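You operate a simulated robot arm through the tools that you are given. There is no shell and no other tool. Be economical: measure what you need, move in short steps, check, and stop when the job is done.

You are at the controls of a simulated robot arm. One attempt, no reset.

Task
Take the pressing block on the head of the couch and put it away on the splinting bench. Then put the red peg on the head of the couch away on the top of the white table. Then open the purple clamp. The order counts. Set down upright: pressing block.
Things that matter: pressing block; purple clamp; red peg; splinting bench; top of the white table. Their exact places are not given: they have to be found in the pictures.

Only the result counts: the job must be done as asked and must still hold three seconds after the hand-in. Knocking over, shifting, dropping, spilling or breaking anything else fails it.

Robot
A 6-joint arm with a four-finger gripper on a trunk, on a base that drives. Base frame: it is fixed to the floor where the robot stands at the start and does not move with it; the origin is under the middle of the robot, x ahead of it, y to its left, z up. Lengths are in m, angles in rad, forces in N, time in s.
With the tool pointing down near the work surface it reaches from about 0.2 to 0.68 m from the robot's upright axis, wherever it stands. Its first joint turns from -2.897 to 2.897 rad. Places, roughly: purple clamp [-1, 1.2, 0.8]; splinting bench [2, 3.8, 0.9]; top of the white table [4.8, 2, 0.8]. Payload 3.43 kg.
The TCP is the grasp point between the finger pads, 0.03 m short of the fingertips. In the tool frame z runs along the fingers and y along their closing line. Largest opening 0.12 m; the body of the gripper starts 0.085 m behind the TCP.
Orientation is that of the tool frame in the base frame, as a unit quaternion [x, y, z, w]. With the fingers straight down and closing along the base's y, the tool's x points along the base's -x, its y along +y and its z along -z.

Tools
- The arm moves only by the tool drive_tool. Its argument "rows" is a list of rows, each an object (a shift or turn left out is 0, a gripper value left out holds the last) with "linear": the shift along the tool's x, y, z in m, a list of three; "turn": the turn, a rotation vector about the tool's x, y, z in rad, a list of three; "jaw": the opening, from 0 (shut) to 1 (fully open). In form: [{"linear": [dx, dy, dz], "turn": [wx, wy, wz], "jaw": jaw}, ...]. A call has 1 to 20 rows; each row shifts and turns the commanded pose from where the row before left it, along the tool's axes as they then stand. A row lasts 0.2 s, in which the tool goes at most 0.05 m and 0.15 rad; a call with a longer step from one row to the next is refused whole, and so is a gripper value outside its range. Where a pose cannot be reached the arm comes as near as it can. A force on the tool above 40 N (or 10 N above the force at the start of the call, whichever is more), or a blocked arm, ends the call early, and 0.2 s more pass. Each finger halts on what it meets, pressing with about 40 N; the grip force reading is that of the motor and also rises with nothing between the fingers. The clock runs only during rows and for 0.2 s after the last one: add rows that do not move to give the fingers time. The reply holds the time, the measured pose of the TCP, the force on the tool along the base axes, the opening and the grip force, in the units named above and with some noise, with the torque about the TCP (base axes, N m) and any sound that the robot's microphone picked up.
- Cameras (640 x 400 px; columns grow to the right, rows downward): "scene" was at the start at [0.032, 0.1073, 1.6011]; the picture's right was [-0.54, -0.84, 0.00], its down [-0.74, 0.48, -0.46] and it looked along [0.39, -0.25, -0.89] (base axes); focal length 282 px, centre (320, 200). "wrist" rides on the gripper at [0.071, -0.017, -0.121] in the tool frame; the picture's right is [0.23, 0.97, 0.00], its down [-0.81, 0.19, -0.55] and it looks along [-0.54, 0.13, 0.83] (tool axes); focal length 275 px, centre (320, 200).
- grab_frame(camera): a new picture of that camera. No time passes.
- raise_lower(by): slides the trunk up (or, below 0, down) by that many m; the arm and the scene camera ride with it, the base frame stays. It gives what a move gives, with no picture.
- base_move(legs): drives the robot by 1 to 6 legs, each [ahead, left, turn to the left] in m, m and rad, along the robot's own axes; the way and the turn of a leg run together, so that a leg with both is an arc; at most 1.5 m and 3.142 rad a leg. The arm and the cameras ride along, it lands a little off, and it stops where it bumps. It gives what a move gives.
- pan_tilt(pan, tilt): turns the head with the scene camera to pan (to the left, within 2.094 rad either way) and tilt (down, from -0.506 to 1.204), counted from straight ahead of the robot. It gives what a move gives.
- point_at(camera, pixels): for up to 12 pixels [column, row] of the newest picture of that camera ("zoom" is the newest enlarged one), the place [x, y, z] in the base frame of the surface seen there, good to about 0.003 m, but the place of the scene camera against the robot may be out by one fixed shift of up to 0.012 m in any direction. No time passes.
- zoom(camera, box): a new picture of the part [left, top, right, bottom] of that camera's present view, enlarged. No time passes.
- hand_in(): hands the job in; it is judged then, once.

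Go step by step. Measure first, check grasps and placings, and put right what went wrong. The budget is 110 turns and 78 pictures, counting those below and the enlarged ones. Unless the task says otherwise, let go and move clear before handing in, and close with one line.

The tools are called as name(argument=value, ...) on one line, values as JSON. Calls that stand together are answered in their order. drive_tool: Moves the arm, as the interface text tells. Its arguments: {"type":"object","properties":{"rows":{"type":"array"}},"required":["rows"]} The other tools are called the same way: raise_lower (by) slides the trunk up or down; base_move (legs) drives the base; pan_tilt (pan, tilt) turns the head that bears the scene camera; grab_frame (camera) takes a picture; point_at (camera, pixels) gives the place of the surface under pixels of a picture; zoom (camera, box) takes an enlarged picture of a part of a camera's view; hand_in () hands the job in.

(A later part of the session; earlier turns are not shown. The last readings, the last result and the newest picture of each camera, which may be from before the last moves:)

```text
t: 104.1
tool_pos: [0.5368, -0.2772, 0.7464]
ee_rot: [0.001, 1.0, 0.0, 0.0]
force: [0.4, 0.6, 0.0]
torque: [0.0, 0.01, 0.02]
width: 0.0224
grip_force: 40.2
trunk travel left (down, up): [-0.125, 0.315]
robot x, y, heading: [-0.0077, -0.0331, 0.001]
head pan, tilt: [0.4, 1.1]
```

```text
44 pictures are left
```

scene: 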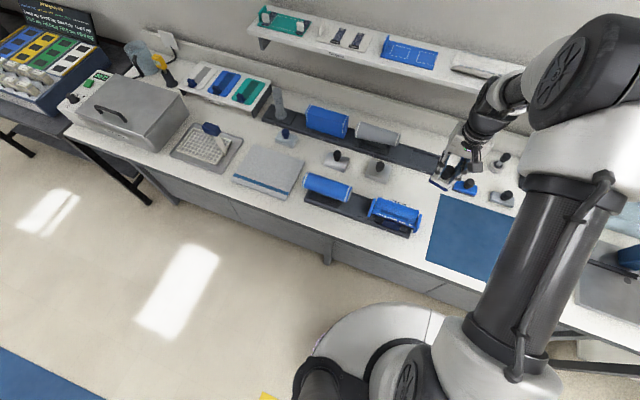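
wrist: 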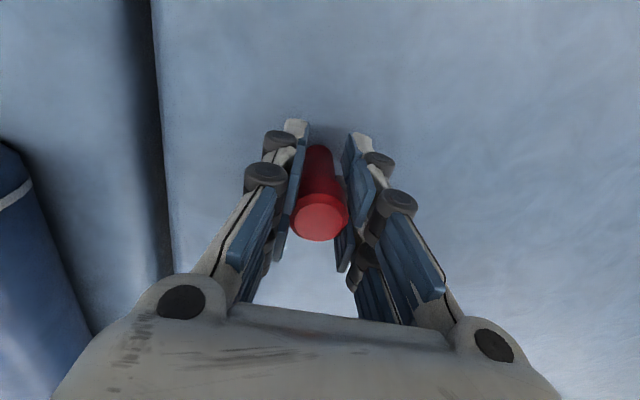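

The peg is gripped (width 0.022). I'll lift, draw in, raise, and drive round to about (2.0,2.7) to look at the white table.

drive_tool(rows=[{"linear": [0, 0, -0.02]}, {"linear": [0, 0, -0.03]}, {"linear": [0, 0, -0.04]}, {"linear": [0, 0, -0.04]}, {"linear": [0, 0, -0.04]}, {"linear": [0.035, 0.03, 0]}, {"linear": [0.035, 0.03, 0]}, {"linear": [0.035, 0.03, 0]}, {"linear": [0.035, 0.03, 0]}, {"linear": [0.035, 0.03, 0]}, {"linear": [0, 0.04, 0]}, {"linear": [0, 0.04, 0]}, {}])

raise_lower(by=0.25)

base_move(legs=[[-0.19, 0.0, 0], [0, 1.4, 0], [0, 1.33, 0], [1.3, 0, 0], [0.9, 0, 0]])

pan_tilt(pan=-0.2, tilt=0.45)

grab_frame(camera="scene")

grab_frame(camera="wrist")

```text
t: 106.9
tool_pos: [0.3616, -0.0485, 0.9167]
ee_rot: [0.001, 1.0, 0.0, 0.0]
force: [-0.5, -0.8, -0.6]
torque: [0.01, 0.02, -0.01]
width: 0.0236
grip_force: 39.9
trunk travel left (down, up): [-0.125, 0.315]
robot x, y, heading: [-0.0048, -0.0345, -0.002]
head pan, tilt: [0.4, 1.1]
```

```text
t: 109.5
tool_pos: [0.3605, -0.0486, 1.1658]
ee_rot: [0.001, 1.0, 0.001, 0.0]
force: [-0.6, -0.5, -0.9]
torque: [0.01, -0.04, 0.01]
width: 0.0234
grip_force: 40.0
trunk travel left (down, up): [-0.375, 0.065]
robot x, y, heading: [-0.0092, -0.0326, -0.003]
head pan, tilt: [0.4, 1.1]
```

```text
t: 134.1
tool_pos: [2.3213, 2.6304, 1.1666]
ee_rot: [0.009, 1.0, 0.0, 0.0]
force: [0.3, 0.0, 0.1]
torque: [-0.01, 0.01, -0.02]
width: 0.0235
grip_force: 40.0
trunk travel left (down, up): [-0.375, 0.065]
robot x, y, heading: [1.9524, 2.652, -0.019]
head pan, tilt: [0.4, 1.1]
```

```text
t: 135.2
tool_pos: [2.3225, 2.6292, 1.1674]
ee_rot: [0.008, 1.0, 0.001, 0.0]
force: [-0.8, 0.2, 0.3]
torque: [0.03, 0.02, 0.02]
width: 0.0235
grip_force: 40.1
trunk travel left (down, up): [-0.375, 0.065]
robot x, y, heading: [1.9519, 2.6498, -0.018]
head pan, tilt: [-0.201, 0.45]
```

```text
43 pictures are left
```

scene: 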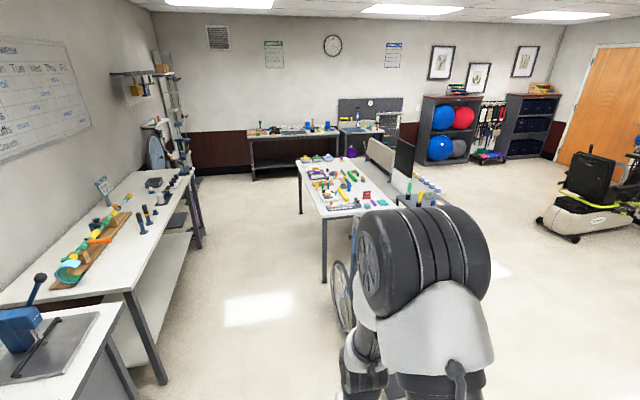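

```text
42 pictures are left
```

wrist: 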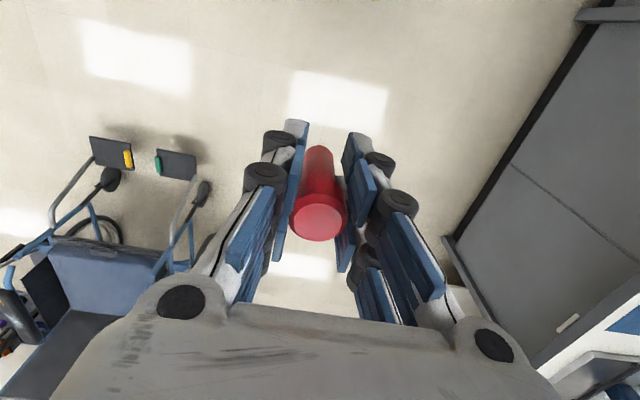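

The white table spans (298,160)–(380,205), with a free aisle along its left side. I'll enlarge and measure.

zoom(camera="scene", box=[260, 130, 460, 290])

point_at(camera="scene", pixels=[[298, 165], [310, 190], [322, 216], [345, 207], [360, 205], [328, 195], [322, 280], [300, 212], [315, 170], [370, 185], [185, 180], [260, 220]])

```text
2.50 times, centred on (360, 210) of scene
```

zoom: 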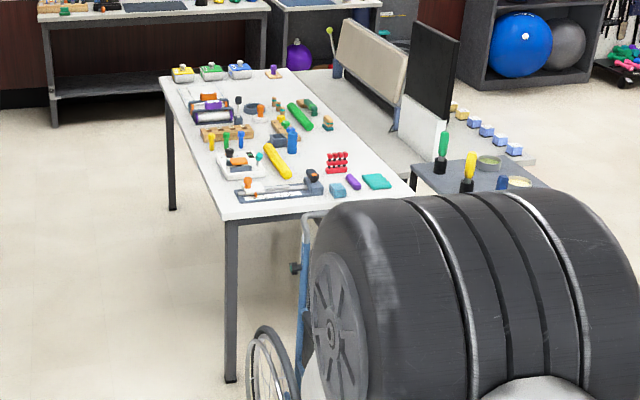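

```text
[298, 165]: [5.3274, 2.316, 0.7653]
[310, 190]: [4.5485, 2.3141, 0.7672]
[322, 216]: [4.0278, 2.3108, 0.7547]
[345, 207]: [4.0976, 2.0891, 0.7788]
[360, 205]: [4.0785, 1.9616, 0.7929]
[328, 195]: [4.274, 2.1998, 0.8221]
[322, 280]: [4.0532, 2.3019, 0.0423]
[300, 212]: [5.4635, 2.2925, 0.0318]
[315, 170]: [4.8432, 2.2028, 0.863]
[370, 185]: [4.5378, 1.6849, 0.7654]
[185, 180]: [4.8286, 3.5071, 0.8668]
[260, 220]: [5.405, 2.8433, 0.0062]
```

The white table runs x 4.03–5.4, y up to 2.315, with top z≈0.766. I'll check how far the wheelchair sticks out into the aisle.

point_at(camera="wrist", pixels=[[110, 150], [178, 162], [205, 190], [180, 230], [85, 260], [150, 262], [118, 180], [450, 245]])

point_at(camera="scene", pixels=[[335, 290], [345, 320], [333, 270], [348, 260]])

```text
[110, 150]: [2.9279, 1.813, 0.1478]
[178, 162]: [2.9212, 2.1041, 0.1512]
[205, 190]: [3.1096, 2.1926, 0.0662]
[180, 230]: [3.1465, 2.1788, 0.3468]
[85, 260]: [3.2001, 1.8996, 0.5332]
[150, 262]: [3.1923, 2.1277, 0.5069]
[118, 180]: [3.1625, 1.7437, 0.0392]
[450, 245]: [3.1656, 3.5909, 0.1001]
```

```text
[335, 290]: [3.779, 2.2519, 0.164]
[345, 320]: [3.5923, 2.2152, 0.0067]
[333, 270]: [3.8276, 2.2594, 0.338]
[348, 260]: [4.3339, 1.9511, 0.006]
```

Everything on the right stays below y≈2.27, so an aisle at y≈2.85 is clear. I'll drive to about (4.55,2.85) and turn to face the table.

base_move(legs=[[1.3, 0.24, 0], [1.3, 0.02, 0], [0, 0, -1.55]])

pan_tilt(pan=0.25, tilt=0.9)

grab_frame(camera="scene")

grab_frame(camera="wrist")

```text
t: 151.6
tool_pos: [4.5259, 2.49, 1.1674]
ee_rot: [0.703, 0.712, 0.0, 0.0]
force: [-0.4, 0.6, -0.8]
torque: [0.0, -0.01, 0.02]
width: 0.0238
grip_force: 40.7
trunk travel left (down, up): [-0.375, 0.065]
robot x, y, heading: [4.5379, 2.8585, -1.556]
head pan, tilt: [-0.201, 0.45]
```

```text
t: 152.5
tool_pos: [4.5264, 2.4913, 1.1672]
ee_rot: [0.703, 0.711, -0.001, 0.0]
force: [-0.4, -0.2, 0.2]
torque: [0.01, 0.0, -0.01]
width: 0.0235
grip_force: 39.6
trunk travel left (down, up): [-0.375, 0.065]
robot x, y, heading: [4.5393, 2.8575, -1.555]
head pan, tilt: [0.25, 0.901]
```

```text
40 pictures are left
```

scene: 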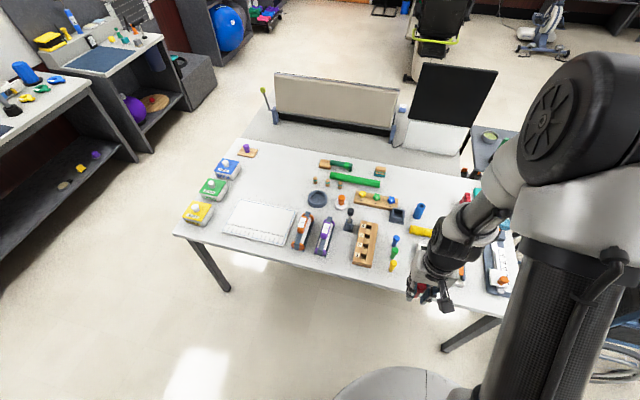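

```text
39 pictures are left
```

wrist: 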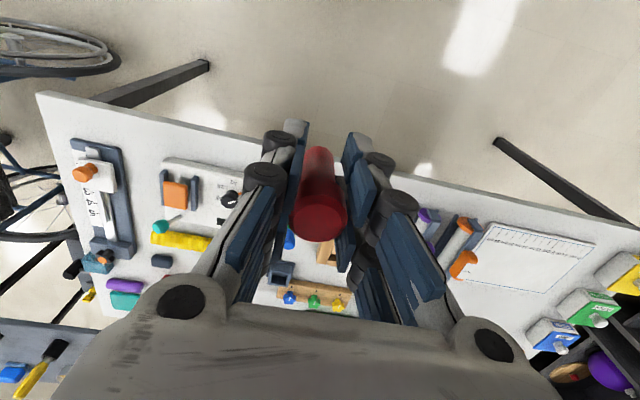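

I'll enlarge the left half of the table to pick a clear spot.

zoom(camera="scene", box=[170, 130, 410, 290])

point_at(camera="scene", pixels=[[260, 180], [280, 190], [270, 195], [222, 236], [245, 205], [295, 210], [345, 252], [340, 215], [265, 246], [300, 190], [215, 228], [225, 228]])

```text
2.50 times, centred on (290, 210) of scene
```

zoom: 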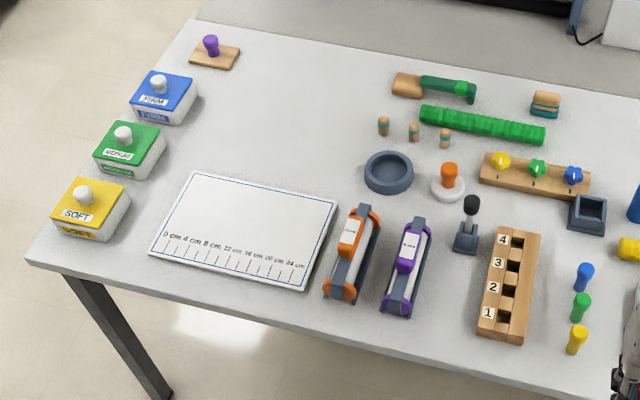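

```text
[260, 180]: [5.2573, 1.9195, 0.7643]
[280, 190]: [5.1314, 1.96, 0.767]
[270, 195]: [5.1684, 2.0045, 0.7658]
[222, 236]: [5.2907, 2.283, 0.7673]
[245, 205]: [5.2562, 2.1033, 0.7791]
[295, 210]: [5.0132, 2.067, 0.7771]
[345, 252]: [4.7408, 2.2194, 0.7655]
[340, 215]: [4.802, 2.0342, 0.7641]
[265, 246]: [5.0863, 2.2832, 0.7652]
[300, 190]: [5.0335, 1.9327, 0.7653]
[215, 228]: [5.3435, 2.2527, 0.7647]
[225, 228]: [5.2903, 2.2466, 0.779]
```

The open area behind the ruler sheet, near (5.07,1.955), is widely clear, top z≈0.765. I'll drive to about (5.07,2.63).

base_move(legs=[[0, 0.53, 0], [0.23, 0, 0]])

pan_tilt(pan=0.35, tilt=1.05)

grab_frame(camera="scene")

```text
t: 156.9
tool_pos: [5.0647, 2.2658, 1.1673]
ee_rot: [0.698, 0.717, 0.0, 0.0]
force: [1.0, -0.4, 0.8]
torque: [0.0, 0.01, 0.0]
width: 0.0235
grip_force: 40.2
trunk travel left (down, up): [-0.375, 0.065]
robot x, y, heading: [5.0668, 2.638, -1.542]
head pan, tilt: [0.25, 0.901]
```

```text
t: 157.6
tool_pos: [5.0643, 2.2671, 1.167]
ee_rot: [0.698, 0.716, 0.0, 0.0]
force: [0.6, 0.5, -0.5]
torque: [-0.02, 0.01, 0.04]
width: 0.0238
grip_force: 39.9
trunk travel left (down, up): [-0.375, 0.065]
robot x, y, heading: [5.0725, 2.6344, -1.542]
head pan, tilt: [0.351, 1.051]
```

```text
37 pictures are left
```

scene: 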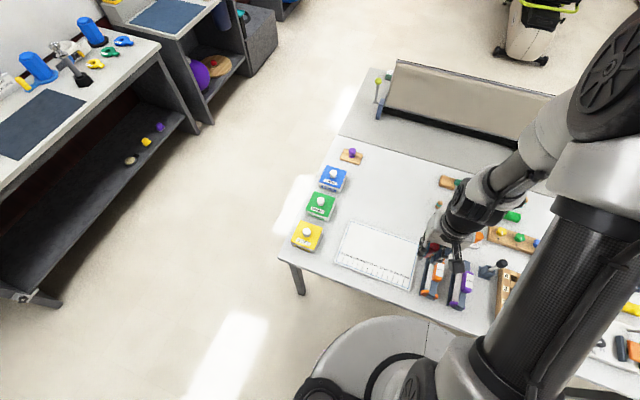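

I'm at (5.07,2.635). I'll extend 0.28 m forward at height, then lower with the trunk part-way and check.

drive_tool(rows=[{"linear": [-0.04, 0, 0]}, {"linear": [-0.04, 0, 0]}, {"linear": [-0.04, 0, 0]}, {"linear": [-0.04, 0, 0]}, {"linear": [-0.04, 0, 0]}, {"linear": [-0.04, 0, 0]}, {"linear": [-0.042, 0.002, 0]}, {}])

raise_lower(by=-0.22)

grab_frame(camera="wrist")

zoom(camera="scene", box=[300, 120, 540, 280])

```text
t: 159.4
tool_pos: [5.0741, 1.9888, 1.1667]
ee_rot: [0.698, 0.716, -0.001, 0.0]
force: [-0.4, -0.1, 0.0]
torque: [-0.02, -0.03, 0.02]
width: 0.0234
grip_force: 40.3
trunk travel left (down, up): [-0.375, 0.065]
robot x, y, heading: [5.0699, 2.6378, -1.54]
head pan, tilt: [0.351, 1.051]
```

```text
t: 161.7
tool_pos: [5.073, 1.9878, 0.9451]
ee_rot: [0.698, 0.716, 0.0, 0.0]
force: [0.2, -0.9, -0.7]
torque: [0.0, 0.02, -0.02]
width: 0.0237
grip_force: 40.4
trunk travel left (down, up): [-0.155, 0.285]
robot x, y, heading: [5.0759, 2.6345, -1.547]
head pan, tilt: [0.351, 1.051]
```

```text
36 pictures are left
```

wrist: 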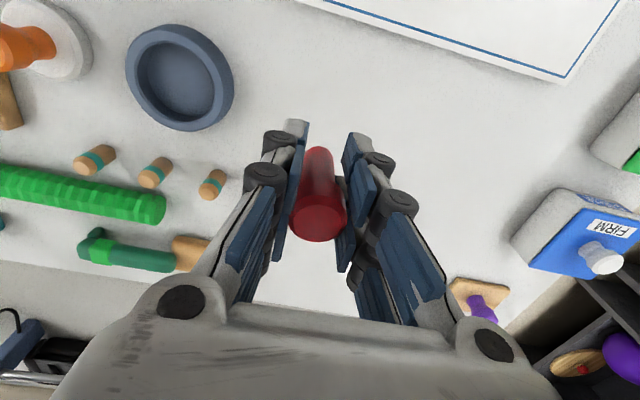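

```text
2.50 times, centred on (420, 200) of scene
```

zoom: 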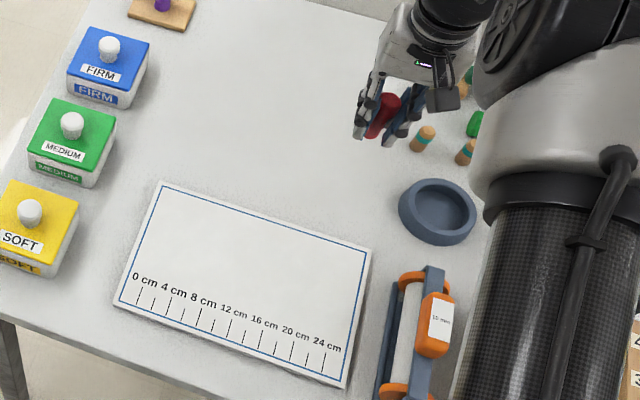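

The spot below is clear; I'll shift 3 cm further from the small pegs and descend to just above the table.

drive_tool(rows=[{"linear": [0, 0.03, 0]}, {"linear": [0, 0, 0.03]}, {"linear": [0, 0, 0.03]}, {"linear": [0, 0, 0.03]}, {"linear": [0, 0, 0.025]}, {"linear": [0, 0, 0.012]}, {"linear": [0, 0, 0.003]}, {}])

grab_frame(camera="wrist")

```text
t: 163.5
tool_pos: [5.1036, 1.9897, 0.816]
ee_rot: [0.698, 0.716, 0.001, 0.0]
force: [0.1, 0.1, -0.1]
torque: [0.01, -0.06, 0.0]
width: 0.0236
grip_force: 39.8
trunk travel left (down, up): [-0.155, 0.285]
robot x, y, heading: [5.0701, 2.6394, -1.548]
head pan, tilt: [0.351, 1.051]
```

```text
34 pictures are left
```

wrist: 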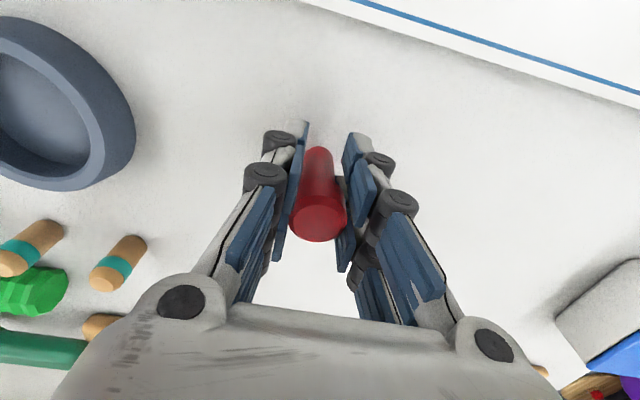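

drive_tool(rows=[{"linear": [0, 0, 0.0015]}, {"linear": [0, 0, 0.0015]}, {"linear": [0, 0, 0.001]}, {"linear": [0, 0, 0.001]}, {}])

```text
t: 164.7
tool_pos: [5.1037, 1.9892, 0.8102]
ee_rot: [0.698, 0.716, 0.0, 0.0]
force: [0.0, -0.7, -0.1]
torque: [0.01, 0.0, 0.02]
width: 0.0232
grip_force: 40.0
trunk travel left (down, up): [-0.155, 0.285]
robot x, y, heading: [5.0681, 2.6397, -1.55]
head pan, tilt: [0.351, 1.051]
```

drive_tool(rows=[{"linear": [0, 0, 0.001]}, {"linear": [0, 0, 0.001]}, {"linear": [0, 0, 0.001]}, {}])

```text
t: 165.7
tool_pos: [5.1038, 1.9892, 0.807]
ee_rot: [0.697, 0.717, 0.0, 0.0]
force: [0.1, 0.1, 0.4]
torque: [0.03, 0.0, 0.0]
width: 0.0234
grip_force: 39.5
trunk travel left (down, up): [-0.155, 0.285]
robot x, y, heading: [5.0694, 2.6391, -1.543]
head pan, tilt: [0.351, 1.051]
```

drive_tool(rows=[{"linear": [0, 0, 0.001]}, {"linear": [0, 0, 0.001]}, {}])

zoom(camera="wrist", box=[260, 100, 380, 260])

```text
t: 166.5
tool_pos: [5.1036, 1.9889, 0.8062]
ee_rot: [0.698, 0.716, -0.002, 0.001]
force: [-1.2, 2.0, 13.4]
torque: [0.05, 0.01, 0.0]
width: 0.0233
grip_force: 39.6
trunk travel left (down, up): [-0.155, 0.285]
robot x, y, heading: [5.0737, 2.6378, -1.547]
head pan, tilt: [0.351, 1.051]
```

```text
2.50 times, centred on (320, 180) of wrist
```

zoom: 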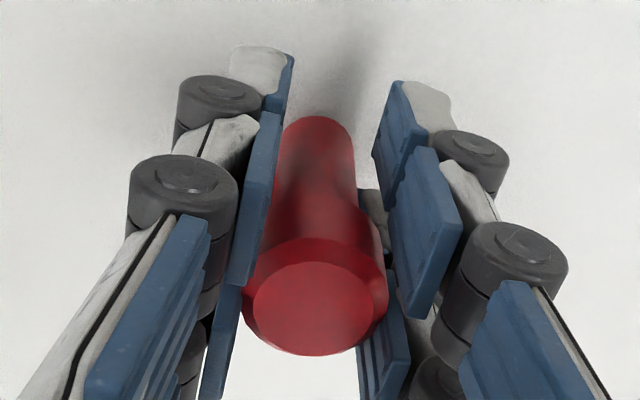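

The force is 13 N, so the peg stands on the table. I'll ease up 1 mm, open, and rise.

drive_tool(rows=[{"linear": [0, 0, -0.001]}, {"jaw": 0.5}, {}, {}, {}, {"linear": [0, 0, -0.02]}, {"linear": [0, 0, -0.04]}, {"linear": [0, 0, -0.04]}, {"linear": [0, 0, -0.04]}, {"linear": [0, 0, -0.04]}, {}])

grab_frame(camera="wrist")

```text
t: 168.9
tool_pos: [5.1031, 1.9897, 0.9865]
ee_rot: [0.697, 0.717, 0.0, -0.001]
force: [0.2, -0.5, 0.0]
torque: [0.01, 0.0, -0.01]
width: 0.0603
grip_force: 0.1
trunk travel left (down, up): [-0.155, 0.285]
robot x, y, heading: [5.0741, 2.6358, -1.545]
head pan, tilt: [0.351, 1.051]
```

```text
32 pictures are left
```

wrist: 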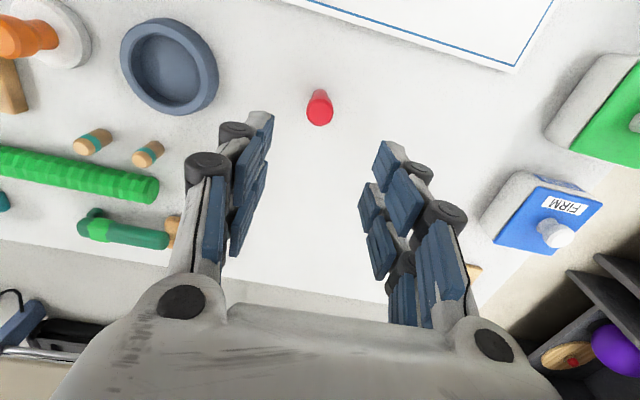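

The red peg stands at (320,107), clear. I'll raise, retract and drive back along the aisle toward the clamp table.

raise_lower(by=0.2)

drive_tool(rows=[{"linear": [0.04, -0.004, 0]}, {"linear": [0.04, -0.004, 0]}, {"linear": [0.04, -0.004, 0]}, {"linear": [0.04, -0.004, 0]}, {"linear": [0.04, -0.004, 0]}, {"linear": [0.04, -0.004, 0]}, {"linear": [0.04, -0.004, 0]}, {}])

base_move(legs=[[-0.22, 0, 0], [0, -1.5, 0], [0, -1.5, 0], [0, -1.5, 0], [0, -0.75, 0], [0, 0, -1.59]])

```text
t: 171.1
tool_pos: [5.1013, 1.9903, 1.1851]
ee_rot: [0.698, 0.716, 0.0, 0.0]
force: [-0.3, 0.0, 0.1]
torque: [-0.01, 0.0, 0.03]
width: 0.0599
grip_force: 0.0
trunk travel left (down, up): [-0.355, 0.085]
robot x, y, heading: [5.0691, 2.6369, -1.552]
head pan, tilt: [0.351, 1.051]
```

```text
t: 172.9
tool_pos: [5.0648, 2.2703, 1.1873]
ee_rot: [0.698, 0.716, 0.0, 0.0]
force: [0.9, -0.2, -0.3]
torque: [0.0, 0.01, -0.01]
width: 0.0598
grip_force: 0.0
trunk travel left (down, up): [-0.355, 0.085]
robot x, y, heading: [5.0729, 2.6354, -1.543]
head pan, tilt: [0.351, 1.051]
```

```text
t: 203.3
tool_pos: [-0.5543, 2.8224, 1.1871]
ee_rot: [1.0, -0.022, -0.001, 0.0]
force: [-0.1, 0.4, -0.2]
torque: [0.02, 0.02, -0.03]
width: 0.06
grip_force: 0.1
trunk travel left (down, up): [-0.355, 0.085]
robot x, y, heading: [-0.1892, 2.7911, 3.091]
head pan, tilt: [0.351, 1.051]
```

I'm at (-0.19,2.79) facing -x. I'll slide along to y≈1.25 and look at the clamp board.

base_move(legs=[[0.03, 0.77, 0], [0, 0.77, 0.05]])

pan_tilt(pan=0.1, tilt=0.95)

grab_frame(camera="scene")

grab_frame(camera="wrist")

```text
t: 211.2
tool_pos: [-0.6231, 1.2593, 1.187]
ee_rot: [1.0, 0.013, 0.0, 0.0]
force: [0.3, 1.1, 0.3]
torque: [-0.01, -0.01, -0.01]
width: 0.0602
grip_force: 0.0
trunk travel left (down, up): [-0.355, 0.085]
robot x, y, heading: [-0.2588, 1.2543, -3.117]
head pan, tilt: [0.351, 1.051]
```

```text
t: 212.0
tool_pos: [-0.6234, 1.2613, 1.1861]
ee_rot: [1.0, 0.012, 0.0, 0.001]
force: [0.6, -0.8, -0.4]
torque: [0.02, -0.02, 0.01]
width: 0.06
grip_force: 0.2
trunk travel left (down, up): [-0.355, 0.085]
robot x, y, heading: [-0.2605, 1.2563, -3.12]
head pan, tilt: [0.099, 0.949]
```

```text
31 pictures are left
```

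scene: 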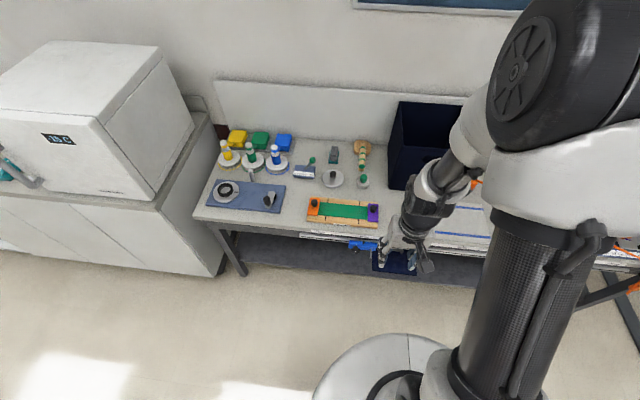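

```text
30 pictures are left
```

wrist: 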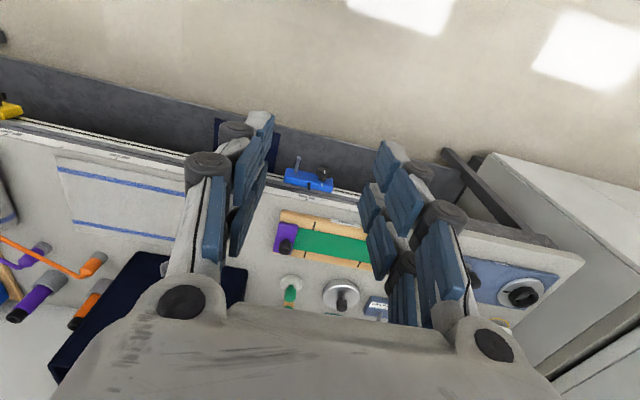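

The board with the green band has an orange end and a purple end. I'll enlarge both views.

zoom(camera="wrist", box=[260, 160, 400, 270])

zoom(camera="scene", box=[290, 170, 410, 270])

```text
3.64 times, centred on (330, 215) of wrist
```

zoom: 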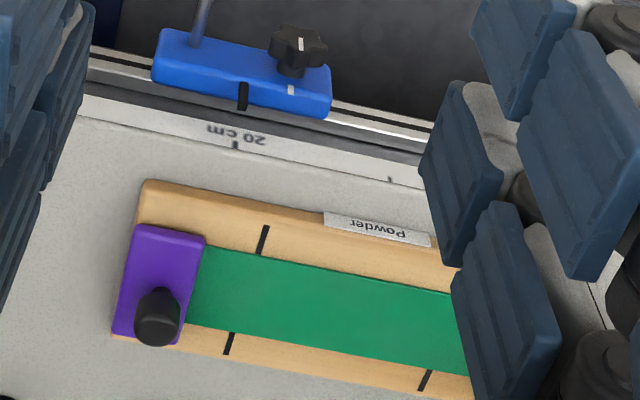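

```text
4.00 times, centred on (350, 220) of scene
```

zoom: 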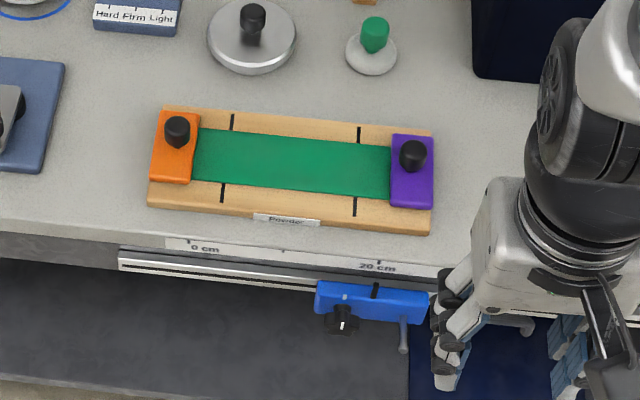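

I need a closer look at the mechanism. I'll measure the purple clamp and bring the robot and wrist camera nearer.

point_at(camera="zoom", pixels=[[394, 140], [430, 140], [395, 204], [430, 206], [412, 148], [412, 170], [412, 190], [400, 170], [428, 170], [380, 205], [440, 240], [375, 290]])

base_move(legs=[[0.12, 0, -0.02]])

raise_lower(by=-0.15)

grab_frame(camera="wrist")

```text
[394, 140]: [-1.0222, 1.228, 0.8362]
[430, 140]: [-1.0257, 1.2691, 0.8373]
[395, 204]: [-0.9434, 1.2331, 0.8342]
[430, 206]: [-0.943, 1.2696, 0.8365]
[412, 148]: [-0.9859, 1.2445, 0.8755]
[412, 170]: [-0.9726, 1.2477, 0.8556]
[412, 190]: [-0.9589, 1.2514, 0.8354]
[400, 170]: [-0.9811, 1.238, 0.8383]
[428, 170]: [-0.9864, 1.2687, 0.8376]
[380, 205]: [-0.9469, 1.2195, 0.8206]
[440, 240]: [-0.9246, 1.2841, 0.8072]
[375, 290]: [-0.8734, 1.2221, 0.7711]
```

```text
t: 213.2
tool_pos: [-0.7442, 1.2659, 1.1873]
ee_rot: [1.0, 0.002, 0.0, 0.0]
force: [0.0, -0.4, 0.2]
torque: [0.02, -0.05, -0.04]
width: 0.06
grip_force: 0.2
trunk travel left (down, up): [-0.355, 0.085]
robot x, y, heading: [-0.3807, 1.2497, -3.139]
head pan, tilt: [0.099, 0.949]
```

```text
t: 215.0
tool_pos: [-0.7419, 1.2654, 1.0371]
ee_rot: [1.0, 0.002, 0.0, 0.0]
force: [0.5, -1.6, -0.5]
torque: [0.01, -0.04, 0.0]
width: 0.0602
grip_force: 0.1
trunk travel left (down, up): [-0.205, 0.235]
robot x, y, heading: [-0.3806, 1.2555, -3.141]
head pan, tilt: [0.099, 0.949]
```

```text
27 pictures are left
```

wrist: 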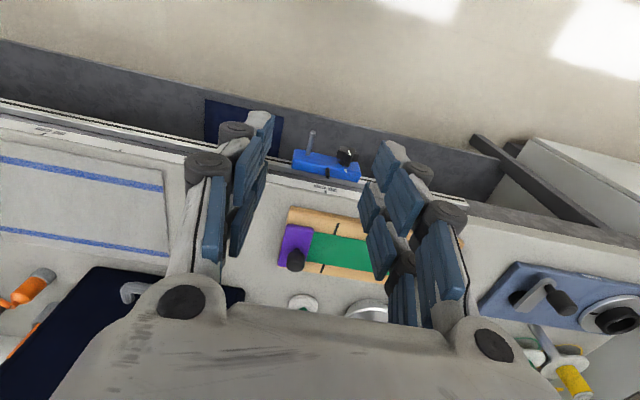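

The plate spans x -1.024…-0.943, y 1.228…1.269, top z≈0.837, with a knob at its centre (top ≈0.876). I'll bring the wrist camera closer to see hinge or slot details.

drive_tool(rows=[{"linear": [-0.035, 0.01, 0]}, {"linear": [-0.035, 0.01, 0]}, {"linear": [-0.035, 0, 0.0]}, {"linear": [-0.035, 0, 0]}, {"linear": [0, 0, 0.03]}, {"linear": [0, 0, 0.03]}, {}])

grab_frame(camera="wrist")

zoom(camera="scene", box=[250, 100, 490, 260])

```text
t: 216.6
tool_pos: [-0.8821, 1.2449, 0.9763]
ee_rot: [1.0, 0.003, -0.001, 0.0]
force: [0.4, -0.5, -0.7]
torque: [0.0, 0.03, 0.03]
width: 0.0602
grip_force: 0.0
trunk travel left (down, up): [-0.205, 0.235]
robot x, y, heading: [-0.3768, 1.2571, -3.135]
head pan, tilt: [0.099, 0.949]
```

```text
26 pictures are left
```

wrist: 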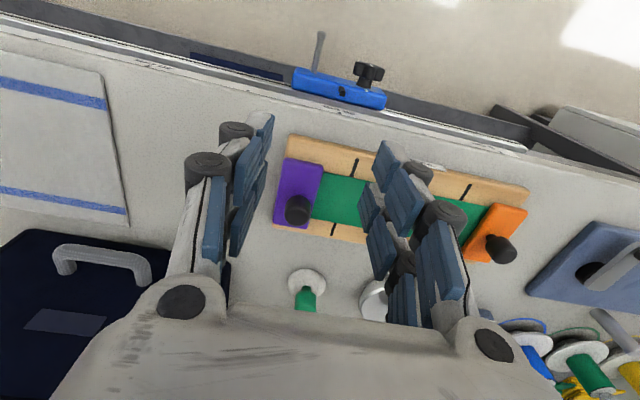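

```text
2.50 times, centred on (370, 180) of scene
```

zoom: 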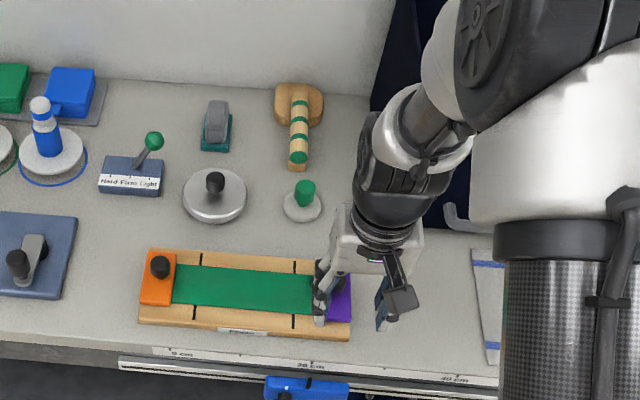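

zoom(camera="wrist", box=[260, 120, 380, 250])

point_at(camera="wrist", pixels=[[297, 205], [297, 216], [288, 210], [308, 210], [284, 163], [318, 168], [300, 180], [278, 222], [312, 226], [292, 198], [300, 196]])

```text
3.08 times, centred on (320, 185) of wrist
```

zoom: 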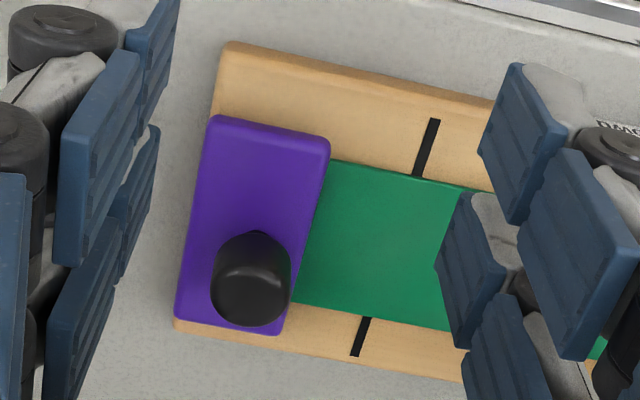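

```text
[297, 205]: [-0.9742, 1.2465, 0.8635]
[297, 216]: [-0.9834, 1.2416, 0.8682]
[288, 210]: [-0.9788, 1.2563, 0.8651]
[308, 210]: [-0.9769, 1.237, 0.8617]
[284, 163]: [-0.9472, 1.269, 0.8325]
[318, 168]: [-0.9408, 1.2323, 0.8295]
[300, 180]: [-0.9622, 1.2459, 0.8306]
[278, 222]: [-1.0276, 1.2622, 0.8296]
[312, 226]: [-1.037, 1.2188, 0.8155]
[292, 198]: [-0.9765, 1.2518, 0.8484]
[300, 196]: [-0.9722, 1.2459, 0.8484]
```

The knob is at the plate's centre, (-0.986,1.247), top ≈0.871; it's a smooth knob without a turn mark. I'll grip it with the tips just above the plate, then test with small gentle pulls.

drive_tool(rows=[{"linear": [-0.035, -0.001, 0]}, {"linear": [-0.035, -0.001, 0]}, {"linear": [-0.034, 0, 0]}, {"linear": [0, 0, 0.03]}, {"linear": [0, 0, 0.03]}, {"linear": [0, 0, 0.025]}, {}])

grab_frame(camera="wrist")

```text
t: 218.2
tool_pos: [-0.9884, 1.2458, 0.8916]
ee_rot: [1.0, 0.003, 0.0, 0.0]
force: [-0.4, 0.5, 0.1]
torque: [0.0, 0.0, 0.01]
width: 0.0599
grip_force: 0.1
trunk travel left (down, up): [-0.205, 0.235]
robot x, y, heading: [-0.3792, 1.2503, -3.137]
head pan, tilt: [0.099, 0.949]
```

```text
23 pictures are left
```

wrist: 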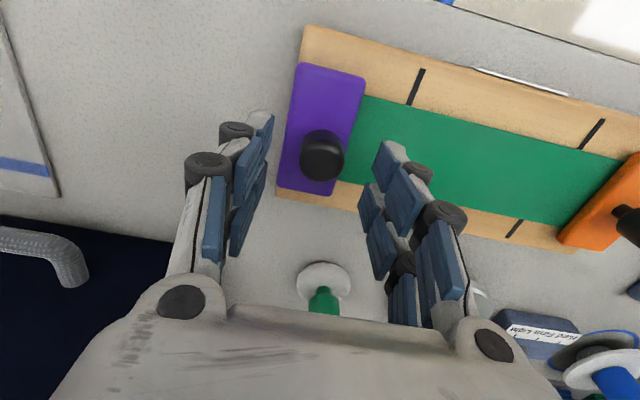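

point_at(camera="wrist", pixels=[[322, 138], [322, 150], [322, 165], [302, 157], [342, 157], [300, 66], [363, 80], [280, 188], [330, 193], [315, 110], [350, 150]])

```text
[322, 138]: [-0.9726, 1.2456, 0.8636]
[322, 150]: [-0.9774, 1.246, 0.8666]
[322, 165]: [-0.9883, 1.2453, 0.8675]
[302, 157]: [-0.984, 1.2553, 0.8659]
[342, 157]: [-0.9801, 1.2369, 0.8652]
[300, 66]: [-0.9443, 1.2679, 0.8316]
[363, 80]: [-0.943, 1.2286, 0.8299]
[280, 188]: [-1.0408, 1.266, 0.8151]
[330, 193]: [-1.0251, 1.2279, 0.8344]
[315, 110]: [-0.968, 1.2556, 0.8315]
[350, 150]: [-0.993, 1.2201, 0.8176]
```

By the wrist camera: plate top 0.831, knob top 0.868, centre (-0.984,1.246). I'll descend to 0.868 and close.

drive_tool(rows=[{"linear": [0.004, 0, 0.012]}, {"linear": [0, 0, 0.0115]}, {}, {"jaw": 0}, {}, {}, {}, {}])

```text
t: 220.0
tool_pos: [-0.9839, 1.2452, 0.869]
ee_rot: [1.0, 0.003, 0.0, 0.0]
force: [0.0, -7.4, -1.3]
torque: [-0.27, 0.18, 0.06]
width: 0.0265
grip_force: 45.2
trunk travel left (down, up): [-0.205, 0.235]
robot x, y, heading: [-0.3796, 1.2534, -3.136]
head pan, tilt: [0.099, 0.949]
```

Gripped (0.0265), with a slight side load of -7 N in y. I'll ease that 1 mm and test a small lift.

drive_tool(rows=[{"linear": [0, 0.001, 0]}, {}, {"linear": [0, 0, -0.002]}, {"linear": [0, 0, -0.002]}, {}])

zoom(camera="wrist", box=[240, 40, 420, 260])

```text
t: 221.2
tool_pos: [-0.9832, 1.2457, 0.8686]
ee_rot: [1.0, 0.003, 0.002, 0.001]
force: [-4.5, -4.8, -29.1]
torque: [-0.81, 0.24, 0.09]
width: 0.0265
grip_force: 45.3
trunk travel left (down, up): [-0.205, 0.235]
robot x, y, heading: [-0.3777, 1.2485, -3.135]
head pan, tilt: [0.099, 0.949]
```

```text
1.82 times, centred on (330, 150) of wrist
```

zoom: 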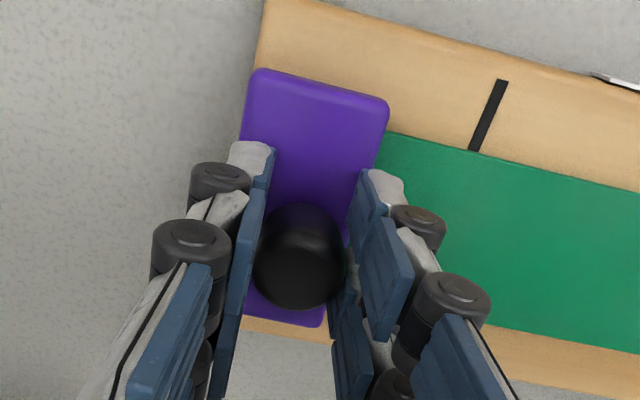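

Lifting 4 mm gave 29 N and no motion, so it doesn't lift straight. I'll undo that and test a twist about the knob axis.

drive_tool(rows=[{"linear": [0, 0, 0.004]}, {}, {"turn": [0, 0, 0.08]}, {"turn": [0, 0, 0.08]}, {"turn": [0, 0, 0.08]}, {}])

```text
t: 222.6
tool_pos: [-0.9858, 1.2443, 0.8687]
ee_rot: [0.993, -0.119, -0.001, -0.001]
force: [-10.5, -5.1, -1.1]
torque: [-0.19, 0.41, -0.02]
width: 0.0256
grip_force: 44.9
trunk travel left (down, up): [-0.205, 0.235]
robot x, y, heading: [-0.3755, 1.2507, -3.138]
head pan, tilt: [0.099, 0.949]
```

The twist shows no torque (either free or slipping). I'll turn back and test sliding along +y (outward), then look.

drive_tool(rows=[{"turn": [0, 0, -0.08]}, {"turn": [0, 0, -0.08]}, {"turn": [0, 0, -0.08]}, {}, {"linear": [0, -0.002, 0]}, {"linear": [0, -0.002, 0]}, {}])

```text
t: 224.2
tool_pos: [-0.9852, 1.2462, 0.8682]
ee_rot: [1.0, 0.004, -0.003, 0.001]
force: [-20.6, -26.9, 10.3]
torque: [-0.83, -0.1, 0.12]
width: 0.0249
grip_force: 45.2
trunk travel left (down, up): [-0.205, 0.235]
robot x, y, heading: [-0.376, 1.2528, -3.137]
head pan, tilt: [0.099, 0.949]
```

Blocked in +y as well (-27 N), and a -20 N x load appeared. I'll relax the side load and look.

drive_tool(rows=[{"linear": [0, 0.004, 0]}, {"linear": [-0.002, 0, 0]}, {}])

zoom(camera="wrist", box=[240, 40, 420, 260])

```text
t: 225.0
tool_pos: [-0.9864, 1.2451, 0.8686]
ee_rot: [1.0, 0.001, -0.002, -0.001]
force: [-14.4, -14.7, 6.0]
torque: [-0.49, 1.42, -0.05]
width: 0.025
grip_force: 44.7
trunk travel left (down, up): [-0.205, 0.235]
robot x, y, heading: [-0.3782, 1.2537, -3.137]
head pan, tilt: [0.099, 0.949]
```

```text
1.82 times, centred on (330, 150) of wrist
```

zoom: 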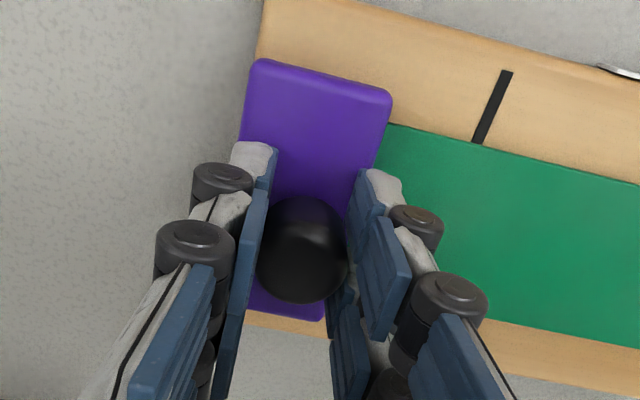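

Loads are muddled. I'll release to zero the forces and inspect the clamp for any change.

drive_tool(rows=[{"jaw": 0.4}, {}, {}, {}, {"linear": [0.0, 0, -0.03]}, {}])

zoom(camera="wrist", box=[240, 40, 420, 260])

point_at(camera="zoom", pixels=[[300, 180], [300, 215], [300, 245], [262, 225], [335, 225], [270, 70], [390, 95], [330, 120]])

```text
t: 226.4
tool_pos: [-0.984, 1.2463, 0.898]
ee_rot: [1.0, 0.004, 0.0, -0.001]
force: [0.5, 0.8, 0.1]
torque: [-0.01, 0.02, 0.01]
width: 0.0481
grip_force: 0.0
trunk travel left (down, up): [-0.205, 0.235]
robot x, y, heading: [-0.381, 1.2521, -3.137]
head pan, tilt: [0.099, 0.949]
```

```text
1.82 times, centred on (330, 150) of wrist
```

zoom: 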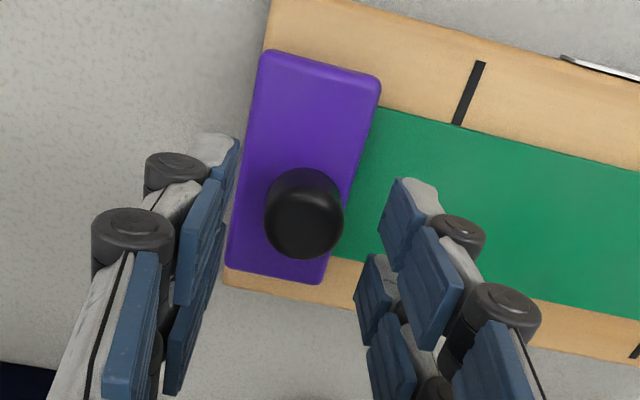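

```text
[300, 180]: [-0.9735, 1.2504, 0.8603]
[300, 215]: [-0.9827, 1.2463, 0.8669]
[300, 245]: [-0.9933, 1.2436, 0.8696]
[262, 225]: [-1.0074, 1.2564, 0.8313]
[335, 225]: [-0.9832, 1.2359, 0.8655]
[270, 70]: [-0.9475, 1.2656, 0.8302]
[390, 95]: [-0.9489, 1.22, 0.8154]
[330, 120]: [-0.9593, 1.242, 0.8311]
```

Nothing has changed visibly. Twisting earlier showed almost zero torque, so the knob likely turns; I'll regrip, centred, and turn it counter-clockwise from above by 0.6 rad and look.

drive_tool(rows=[{"linear": [0, 0, 0.015]}, {"linear": [0.0, 0, 0.015]}, {}, {"jaw": 0}, {}, {}, {}, {}])

drive_tool(rows=[{"turn": [0, 0, -0.1]}, {"turn": [0, 0, -0.1]}, {"turn": [0, 0, -0.1]}, {"turn": [0, 0, -0.1]}, {"turn": [0, 0, -0.1]}, {"turn": [0, 0, -0.1]}])

zoom(camera="wrist", box=[200, 20, 440, 260])

```text
t: 228.2
tool_pos: [-0.9835, 1.2449, 0.8681]
ee_rot: [1.0, 0.002, 0.0, 0.0]
force: [0.1, -4.3, -0.8]
torque: [-0.17, 0.18, 0.01]
width: 0.0257
grip_force: 45.1
trunk travel left (down, up): [-0.205, 0.235]
robot x, y, heading: [-0.3773, 1.2525, -3.135]
head pan, tilt: [0.099, 0.949]
```

```text
t: 229.6
tool_pos: [-0.9846, 1.2449, 0.8671]
ee_rot: [0.954, 0.299, -0.001, 0.0]
force: [-11.0, -2.1, 3.0]
torque: [-0.03, 0.33, -0.58]
width: 0.0249
grip_force: 44.9
trunk travel left (down, up): [-0.205, 0.235]
robot x, y, heading: [-0.3779, 1.2533, -3.134]
head pan, tilt: [0.099, 0.949]
```

```text
1.67 times, centred on (320, 140) of wrist
```

zoom: 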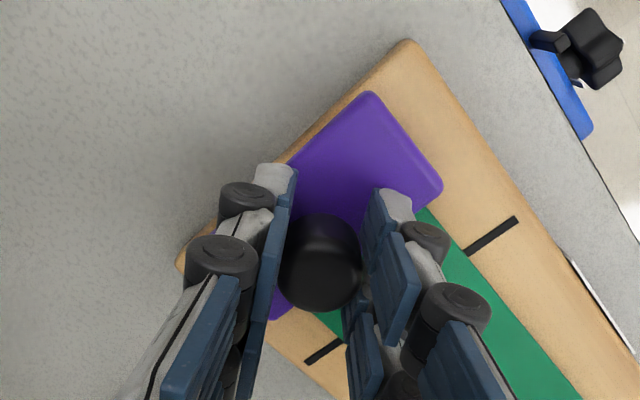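

Counter-clockwise resists (0.58 N·m) while clockwise earlier was free. I'll release and regrip here, then turn clockwise, reading the torque.

drive_tool(rows=[{"jaw": 0.4}, {}, {}, {"jaw": 0}, {}, {}, {}, {}])

drive_tool(rows=[{"turn": [0, 0, 0.1]}, {"turn": [0, 0, 0.1]}, {"turn": [0, 0, 0.1]}, {"turn": [0, 0, 0.1]}])

drive_tool(rows=[{"turn": [0, 0, 0.1]}, {"turn": [0, 0, 0.1]}, {"turn": [0, 0, 0.1]}, {"turn": [0, 0, 0.1]}])

```text
t: 231.4
tool_pos: [-0.9842, 1.2459, 0.8693]
ee_rot: [0.955, 0.298, 0.0, 0.0]
force: [-2.8, 5.4, -1.5]
torque: [0.12, 0.16, -0.05]
width: 0.0259
grip_force: 44.9
trunk travel left (down, up): [-0.205, 0.235]
robot x, y, heading: [-0.3774, 1.2512, -3.138]
head pan, tilt: [0.099, 0.949]
```

```text
t: 232.4
tool_pos: [-0.986, 1.245, 0.8697]
ee_rot: [0.995, 0.102, -0.001, 0.0]
force: [-8.1, 1.2, -5.3]
torque: [-0.05, 0.33, 0.73]
width: 0.0257
grip_force: 45.4
trunk travel left (down, up): [-0.205, 0.235]
robot x, y, heading: [-0.3766, 1.2545, -3.137]
head pan, tilt: [0.099, 0.949]
```

```text
t: 233.4
tool_pos: [-0.9855, 1.2453, 0.869]
ee_rot: [0.995, -0.097, 0.0, 0.001]
force: [-9.5, -1.7, 1.7]
torque: [-0.05, 0.16, 0.52]
width: 0.026
grip_force: 44.7
trunk travel left (down, up): [-0.205, 0.235]
robot x, y, heading: [-0.3784, 1.2515, -3.138]
head pan, tilt: [0.099, 0.949]
```

Friction is symmetric both ways (~0.6 N·m), so the knob is fixed and only slipped. In the lift test the torque about x went strongly negative, as for a plate hinged along x at its outer (+y) edge and blocked by my rigid pads. I'll restore the yaw, regrip, and try a small arc about that hinge.

drive_tool(rows=[{"jaw": 0.4}, {}, {}, {"turn": [0, 0, -0.1]}, {"turn": [0, 0, -0.1]}, {"jaw": 0}, {}, {}, {}, {}])

drive_tool(rows=[{"linear": [0, -0.00215, -0.0011], "turn": [-0.05, 0, 0]}, {"linear": [0, -0.00215, -0.0011], "turn": [-0.05, 0, 0]}, {"linear": [0, -0.00215, -0.0011], "turn": [-0.05, 0, 0]}, {}])

```text
t: 235.6
tool_pos: [-0.9851, 1.2451, 0.8676]
ee_rot: [1.0, 0.003, 0.0, 0.0]
force: [0.7, -1.9, -1.3]
torque: [-0.06, 0.15, -0.05]
width: 0.0251
grip_force: 45.0
trunk travel left (down, up): [-0.205, 0.235]
robot x, y, heading: [-0.3736, 1.2577, -3.139]
head pan, tilt: [0.099, 0.949]
```

```text
t: 236.6
tool_pos: [-0.9854, 1.2504, 0.8711]
ee_rot: [0.997, 0.003, 0.0, 0.076]
force: [-5.0, -7.6, -1.4]
torque: [-0.33, 0.19, -0.01]
width: 0.0252
grip_force: 44.9
trunk travel left (down, up): [-0.205, 0.235]
robot x, y, heading: [-0.3775, 1.2503, -3.139]
head pan, tilt: [0.099, 0.949]
```

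The tool followed the arc (0.15 rad, y +5 mm, z +3.5 mm) with low forces: the hinge guess fits. I'll continue and look.

drive_tool(rows=[{"linear": [0, -0.00215, -0.0011], "turn": [-0.05, 0, 0]}, {"linear": [0, -0.00215, -0.0011], "turn": [-0.05, 0, 0]}, {"linear": [0, -0.00215, -0.0011], "turn": [-0.05, 0, 0]}, {"linear": [0, -0.00215, -0.0011], "turn": [-0.05, 0, 0]}, {"linear": [0, -0.00215, -0.0011], "turn": [-0.05, 0, 0]}, {"linear": [0, -0.00215, -0.0011], "turn": [-0.05, 0, 0]}, {}])

grab_frame(camera="wrist")

grab_frame(camera="scene")

```text
t: 238.2
tool_pos: [-0.9852, 1.2629, 0.8729]
ee_rot: [0.975, 0.002, 0.002, 0.223]
force: [-9.5, -14.3, -2.1]
torque: [-0.6, 0.27, -0.11]
width: 0.0251
grip_force: 44.8
trunk travel left (down, up): [-0.205, 0.235]
robot x, y, heading: [-0.3798, 1.253, -3.136]
head pan, tilt: [0.099, 0.949]
```

```text
18 pictures are left
```

wrist: 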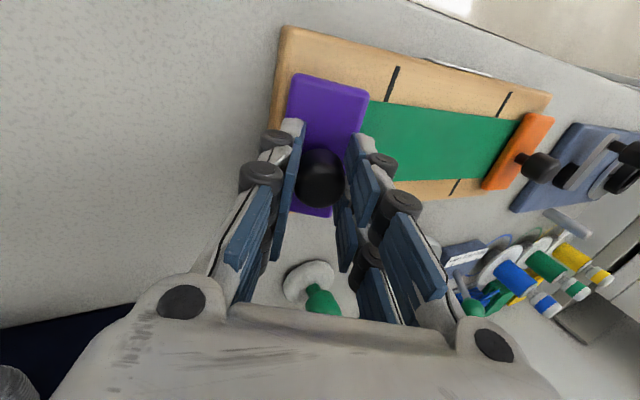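

```text
17 pictures are left
```

scene: 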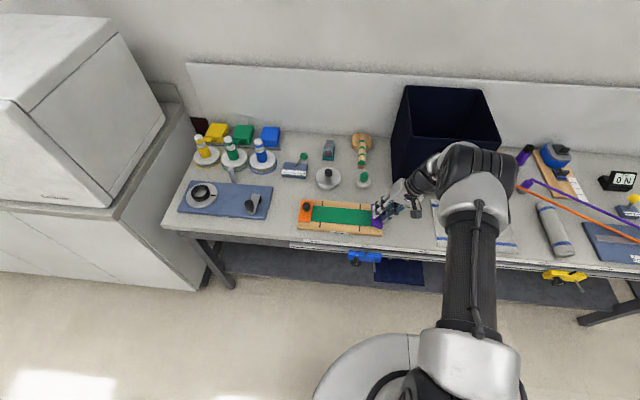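

I'll measure whether the plate actually tilts, and where the black box is.

point_at(camera="wrist", pixels=[[295, 80], [364, 96], [300, 110], [355, 120], [375, 110], [290, 45], [320, 212], [10, 330], [130, 310]])

zoom(camera="scene", box=[290, 80, 530, 280])

point_at(camera="scene", pixels=[[398, 100], [395, 175], [470, 150], [400, 182], [435, 155], [455, 150], [405, 210]])

```text
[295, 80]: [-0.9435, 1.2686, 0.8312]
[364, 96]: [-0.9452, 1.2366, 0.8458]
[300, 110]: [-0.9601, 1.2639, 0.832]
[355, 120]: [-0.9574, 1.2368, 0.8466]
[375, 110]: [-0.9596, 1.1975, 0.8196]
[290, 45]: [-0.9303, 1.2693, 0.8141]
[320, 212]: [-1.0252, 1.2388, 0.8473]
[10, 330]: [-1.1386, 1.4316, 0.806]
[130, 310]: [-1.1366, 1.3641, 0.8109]
```

```text
2.00 times, centred on (410, 180) of scene
```

zoom: 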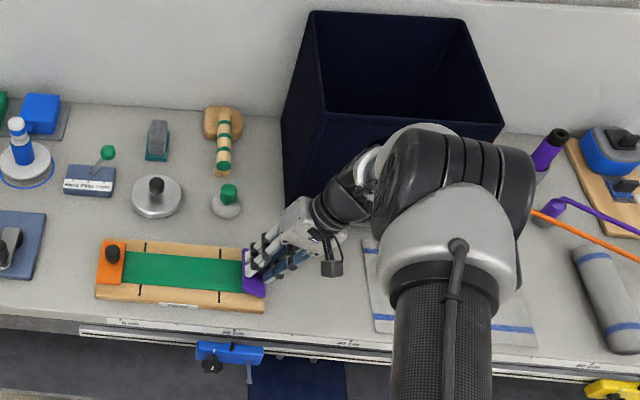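

```text
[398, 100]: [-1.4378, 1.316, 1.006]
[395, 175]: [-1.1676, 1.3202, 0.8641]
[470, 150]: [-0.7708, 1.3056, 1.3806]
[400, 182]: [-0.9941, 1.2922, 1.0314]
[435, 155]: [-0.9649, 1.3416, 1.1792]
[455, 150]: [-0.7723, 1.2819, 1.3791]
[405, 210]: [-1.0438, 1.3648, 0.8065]
```

Plate tilted 0.43 rad, hinge at (y 1.2686, z≈0.832) confirmed; the box front is at x≈-1.15, far enough. I'll continue the arc with refined radii.

drive_tool(rows=[{"linear": [0, 0.0005, -0.0014], "turn": [-0.06, 0, 0]}, {"linear": [0, -0.001, -0.0014], "turn": [-0.06, 0, 0]}, {"linear": [0, -0.00216, -0.0014], "turn": [-0.06, 0, 0]}, {"linear": [0, -0.00216, -0.0014], "turn": [-0.06, 0, 0]}, {"linear": [0, -0.00216, -0.0014], "turn": [-0.06, 0, 0]}, {"linear": [0, -0.00216, -0.0014], "turn": [-0.06, 0, 0]}, {}])

```text
t: 239.8
tool_pos: [-0.9865, 1.2796, 0.8729]
ee_rot: [0.919, 0.0, 0.003, 0.393]
force: [2.1, 5.4, -29.1]
torque: [0.61, 0.31, -0.36]
width: 0.0251
grip_force: 45.1
trunk travel left (down, up): [-0.205, 0.235]
robot x, y, heading: [-0.3768, 1.2544, -3.137]
head pan, tilt: [0.099, 0.949]
```

It's now 0.81 rad; net hinge moment is ≈0, but I'm pulling radially outward (-29 N). I'll relax about 3.5 mm and continue with the refitted hinge (1.2713, 0.827).

drive_tool(rows=[{"linear": [0, -0.0025, 0.0024]}, {"linear": [0, -0.0024, -0.0015], "turn": [-0.06, 0, 0]}, {"linear": [0, -0.0024, -0.0015], "turn": [-0.06, 0, 0]}, {"linear": [0, -0.0024, -0.0015], "turn": [-0.06, 0, 0]}, {}])

grab_frame(camera="wrist")

```text
t: 241.0
tool_pos: [-0.985, 1.2857, 0.8695]
ee_rot: [0.881, 0.0, -0.003, 0.472]
force: [-23.6, 11.4, -17.2]
torque: [0.79, 0.1, 0.28]
width: 0.025
grip_force: 44.8
out of reach, approached as far as the arm can: row 4
trunk travel left (down, up): [-0.205, 0.235]
robot x, y, heading: [-0.3783, 1.2535, -3.137]
head pan, tilt: [0.099, 0.949]
```

```text
15 pictures are left
```

wrist: 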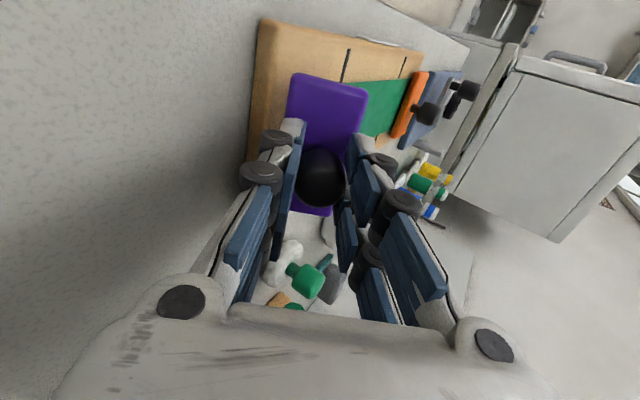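

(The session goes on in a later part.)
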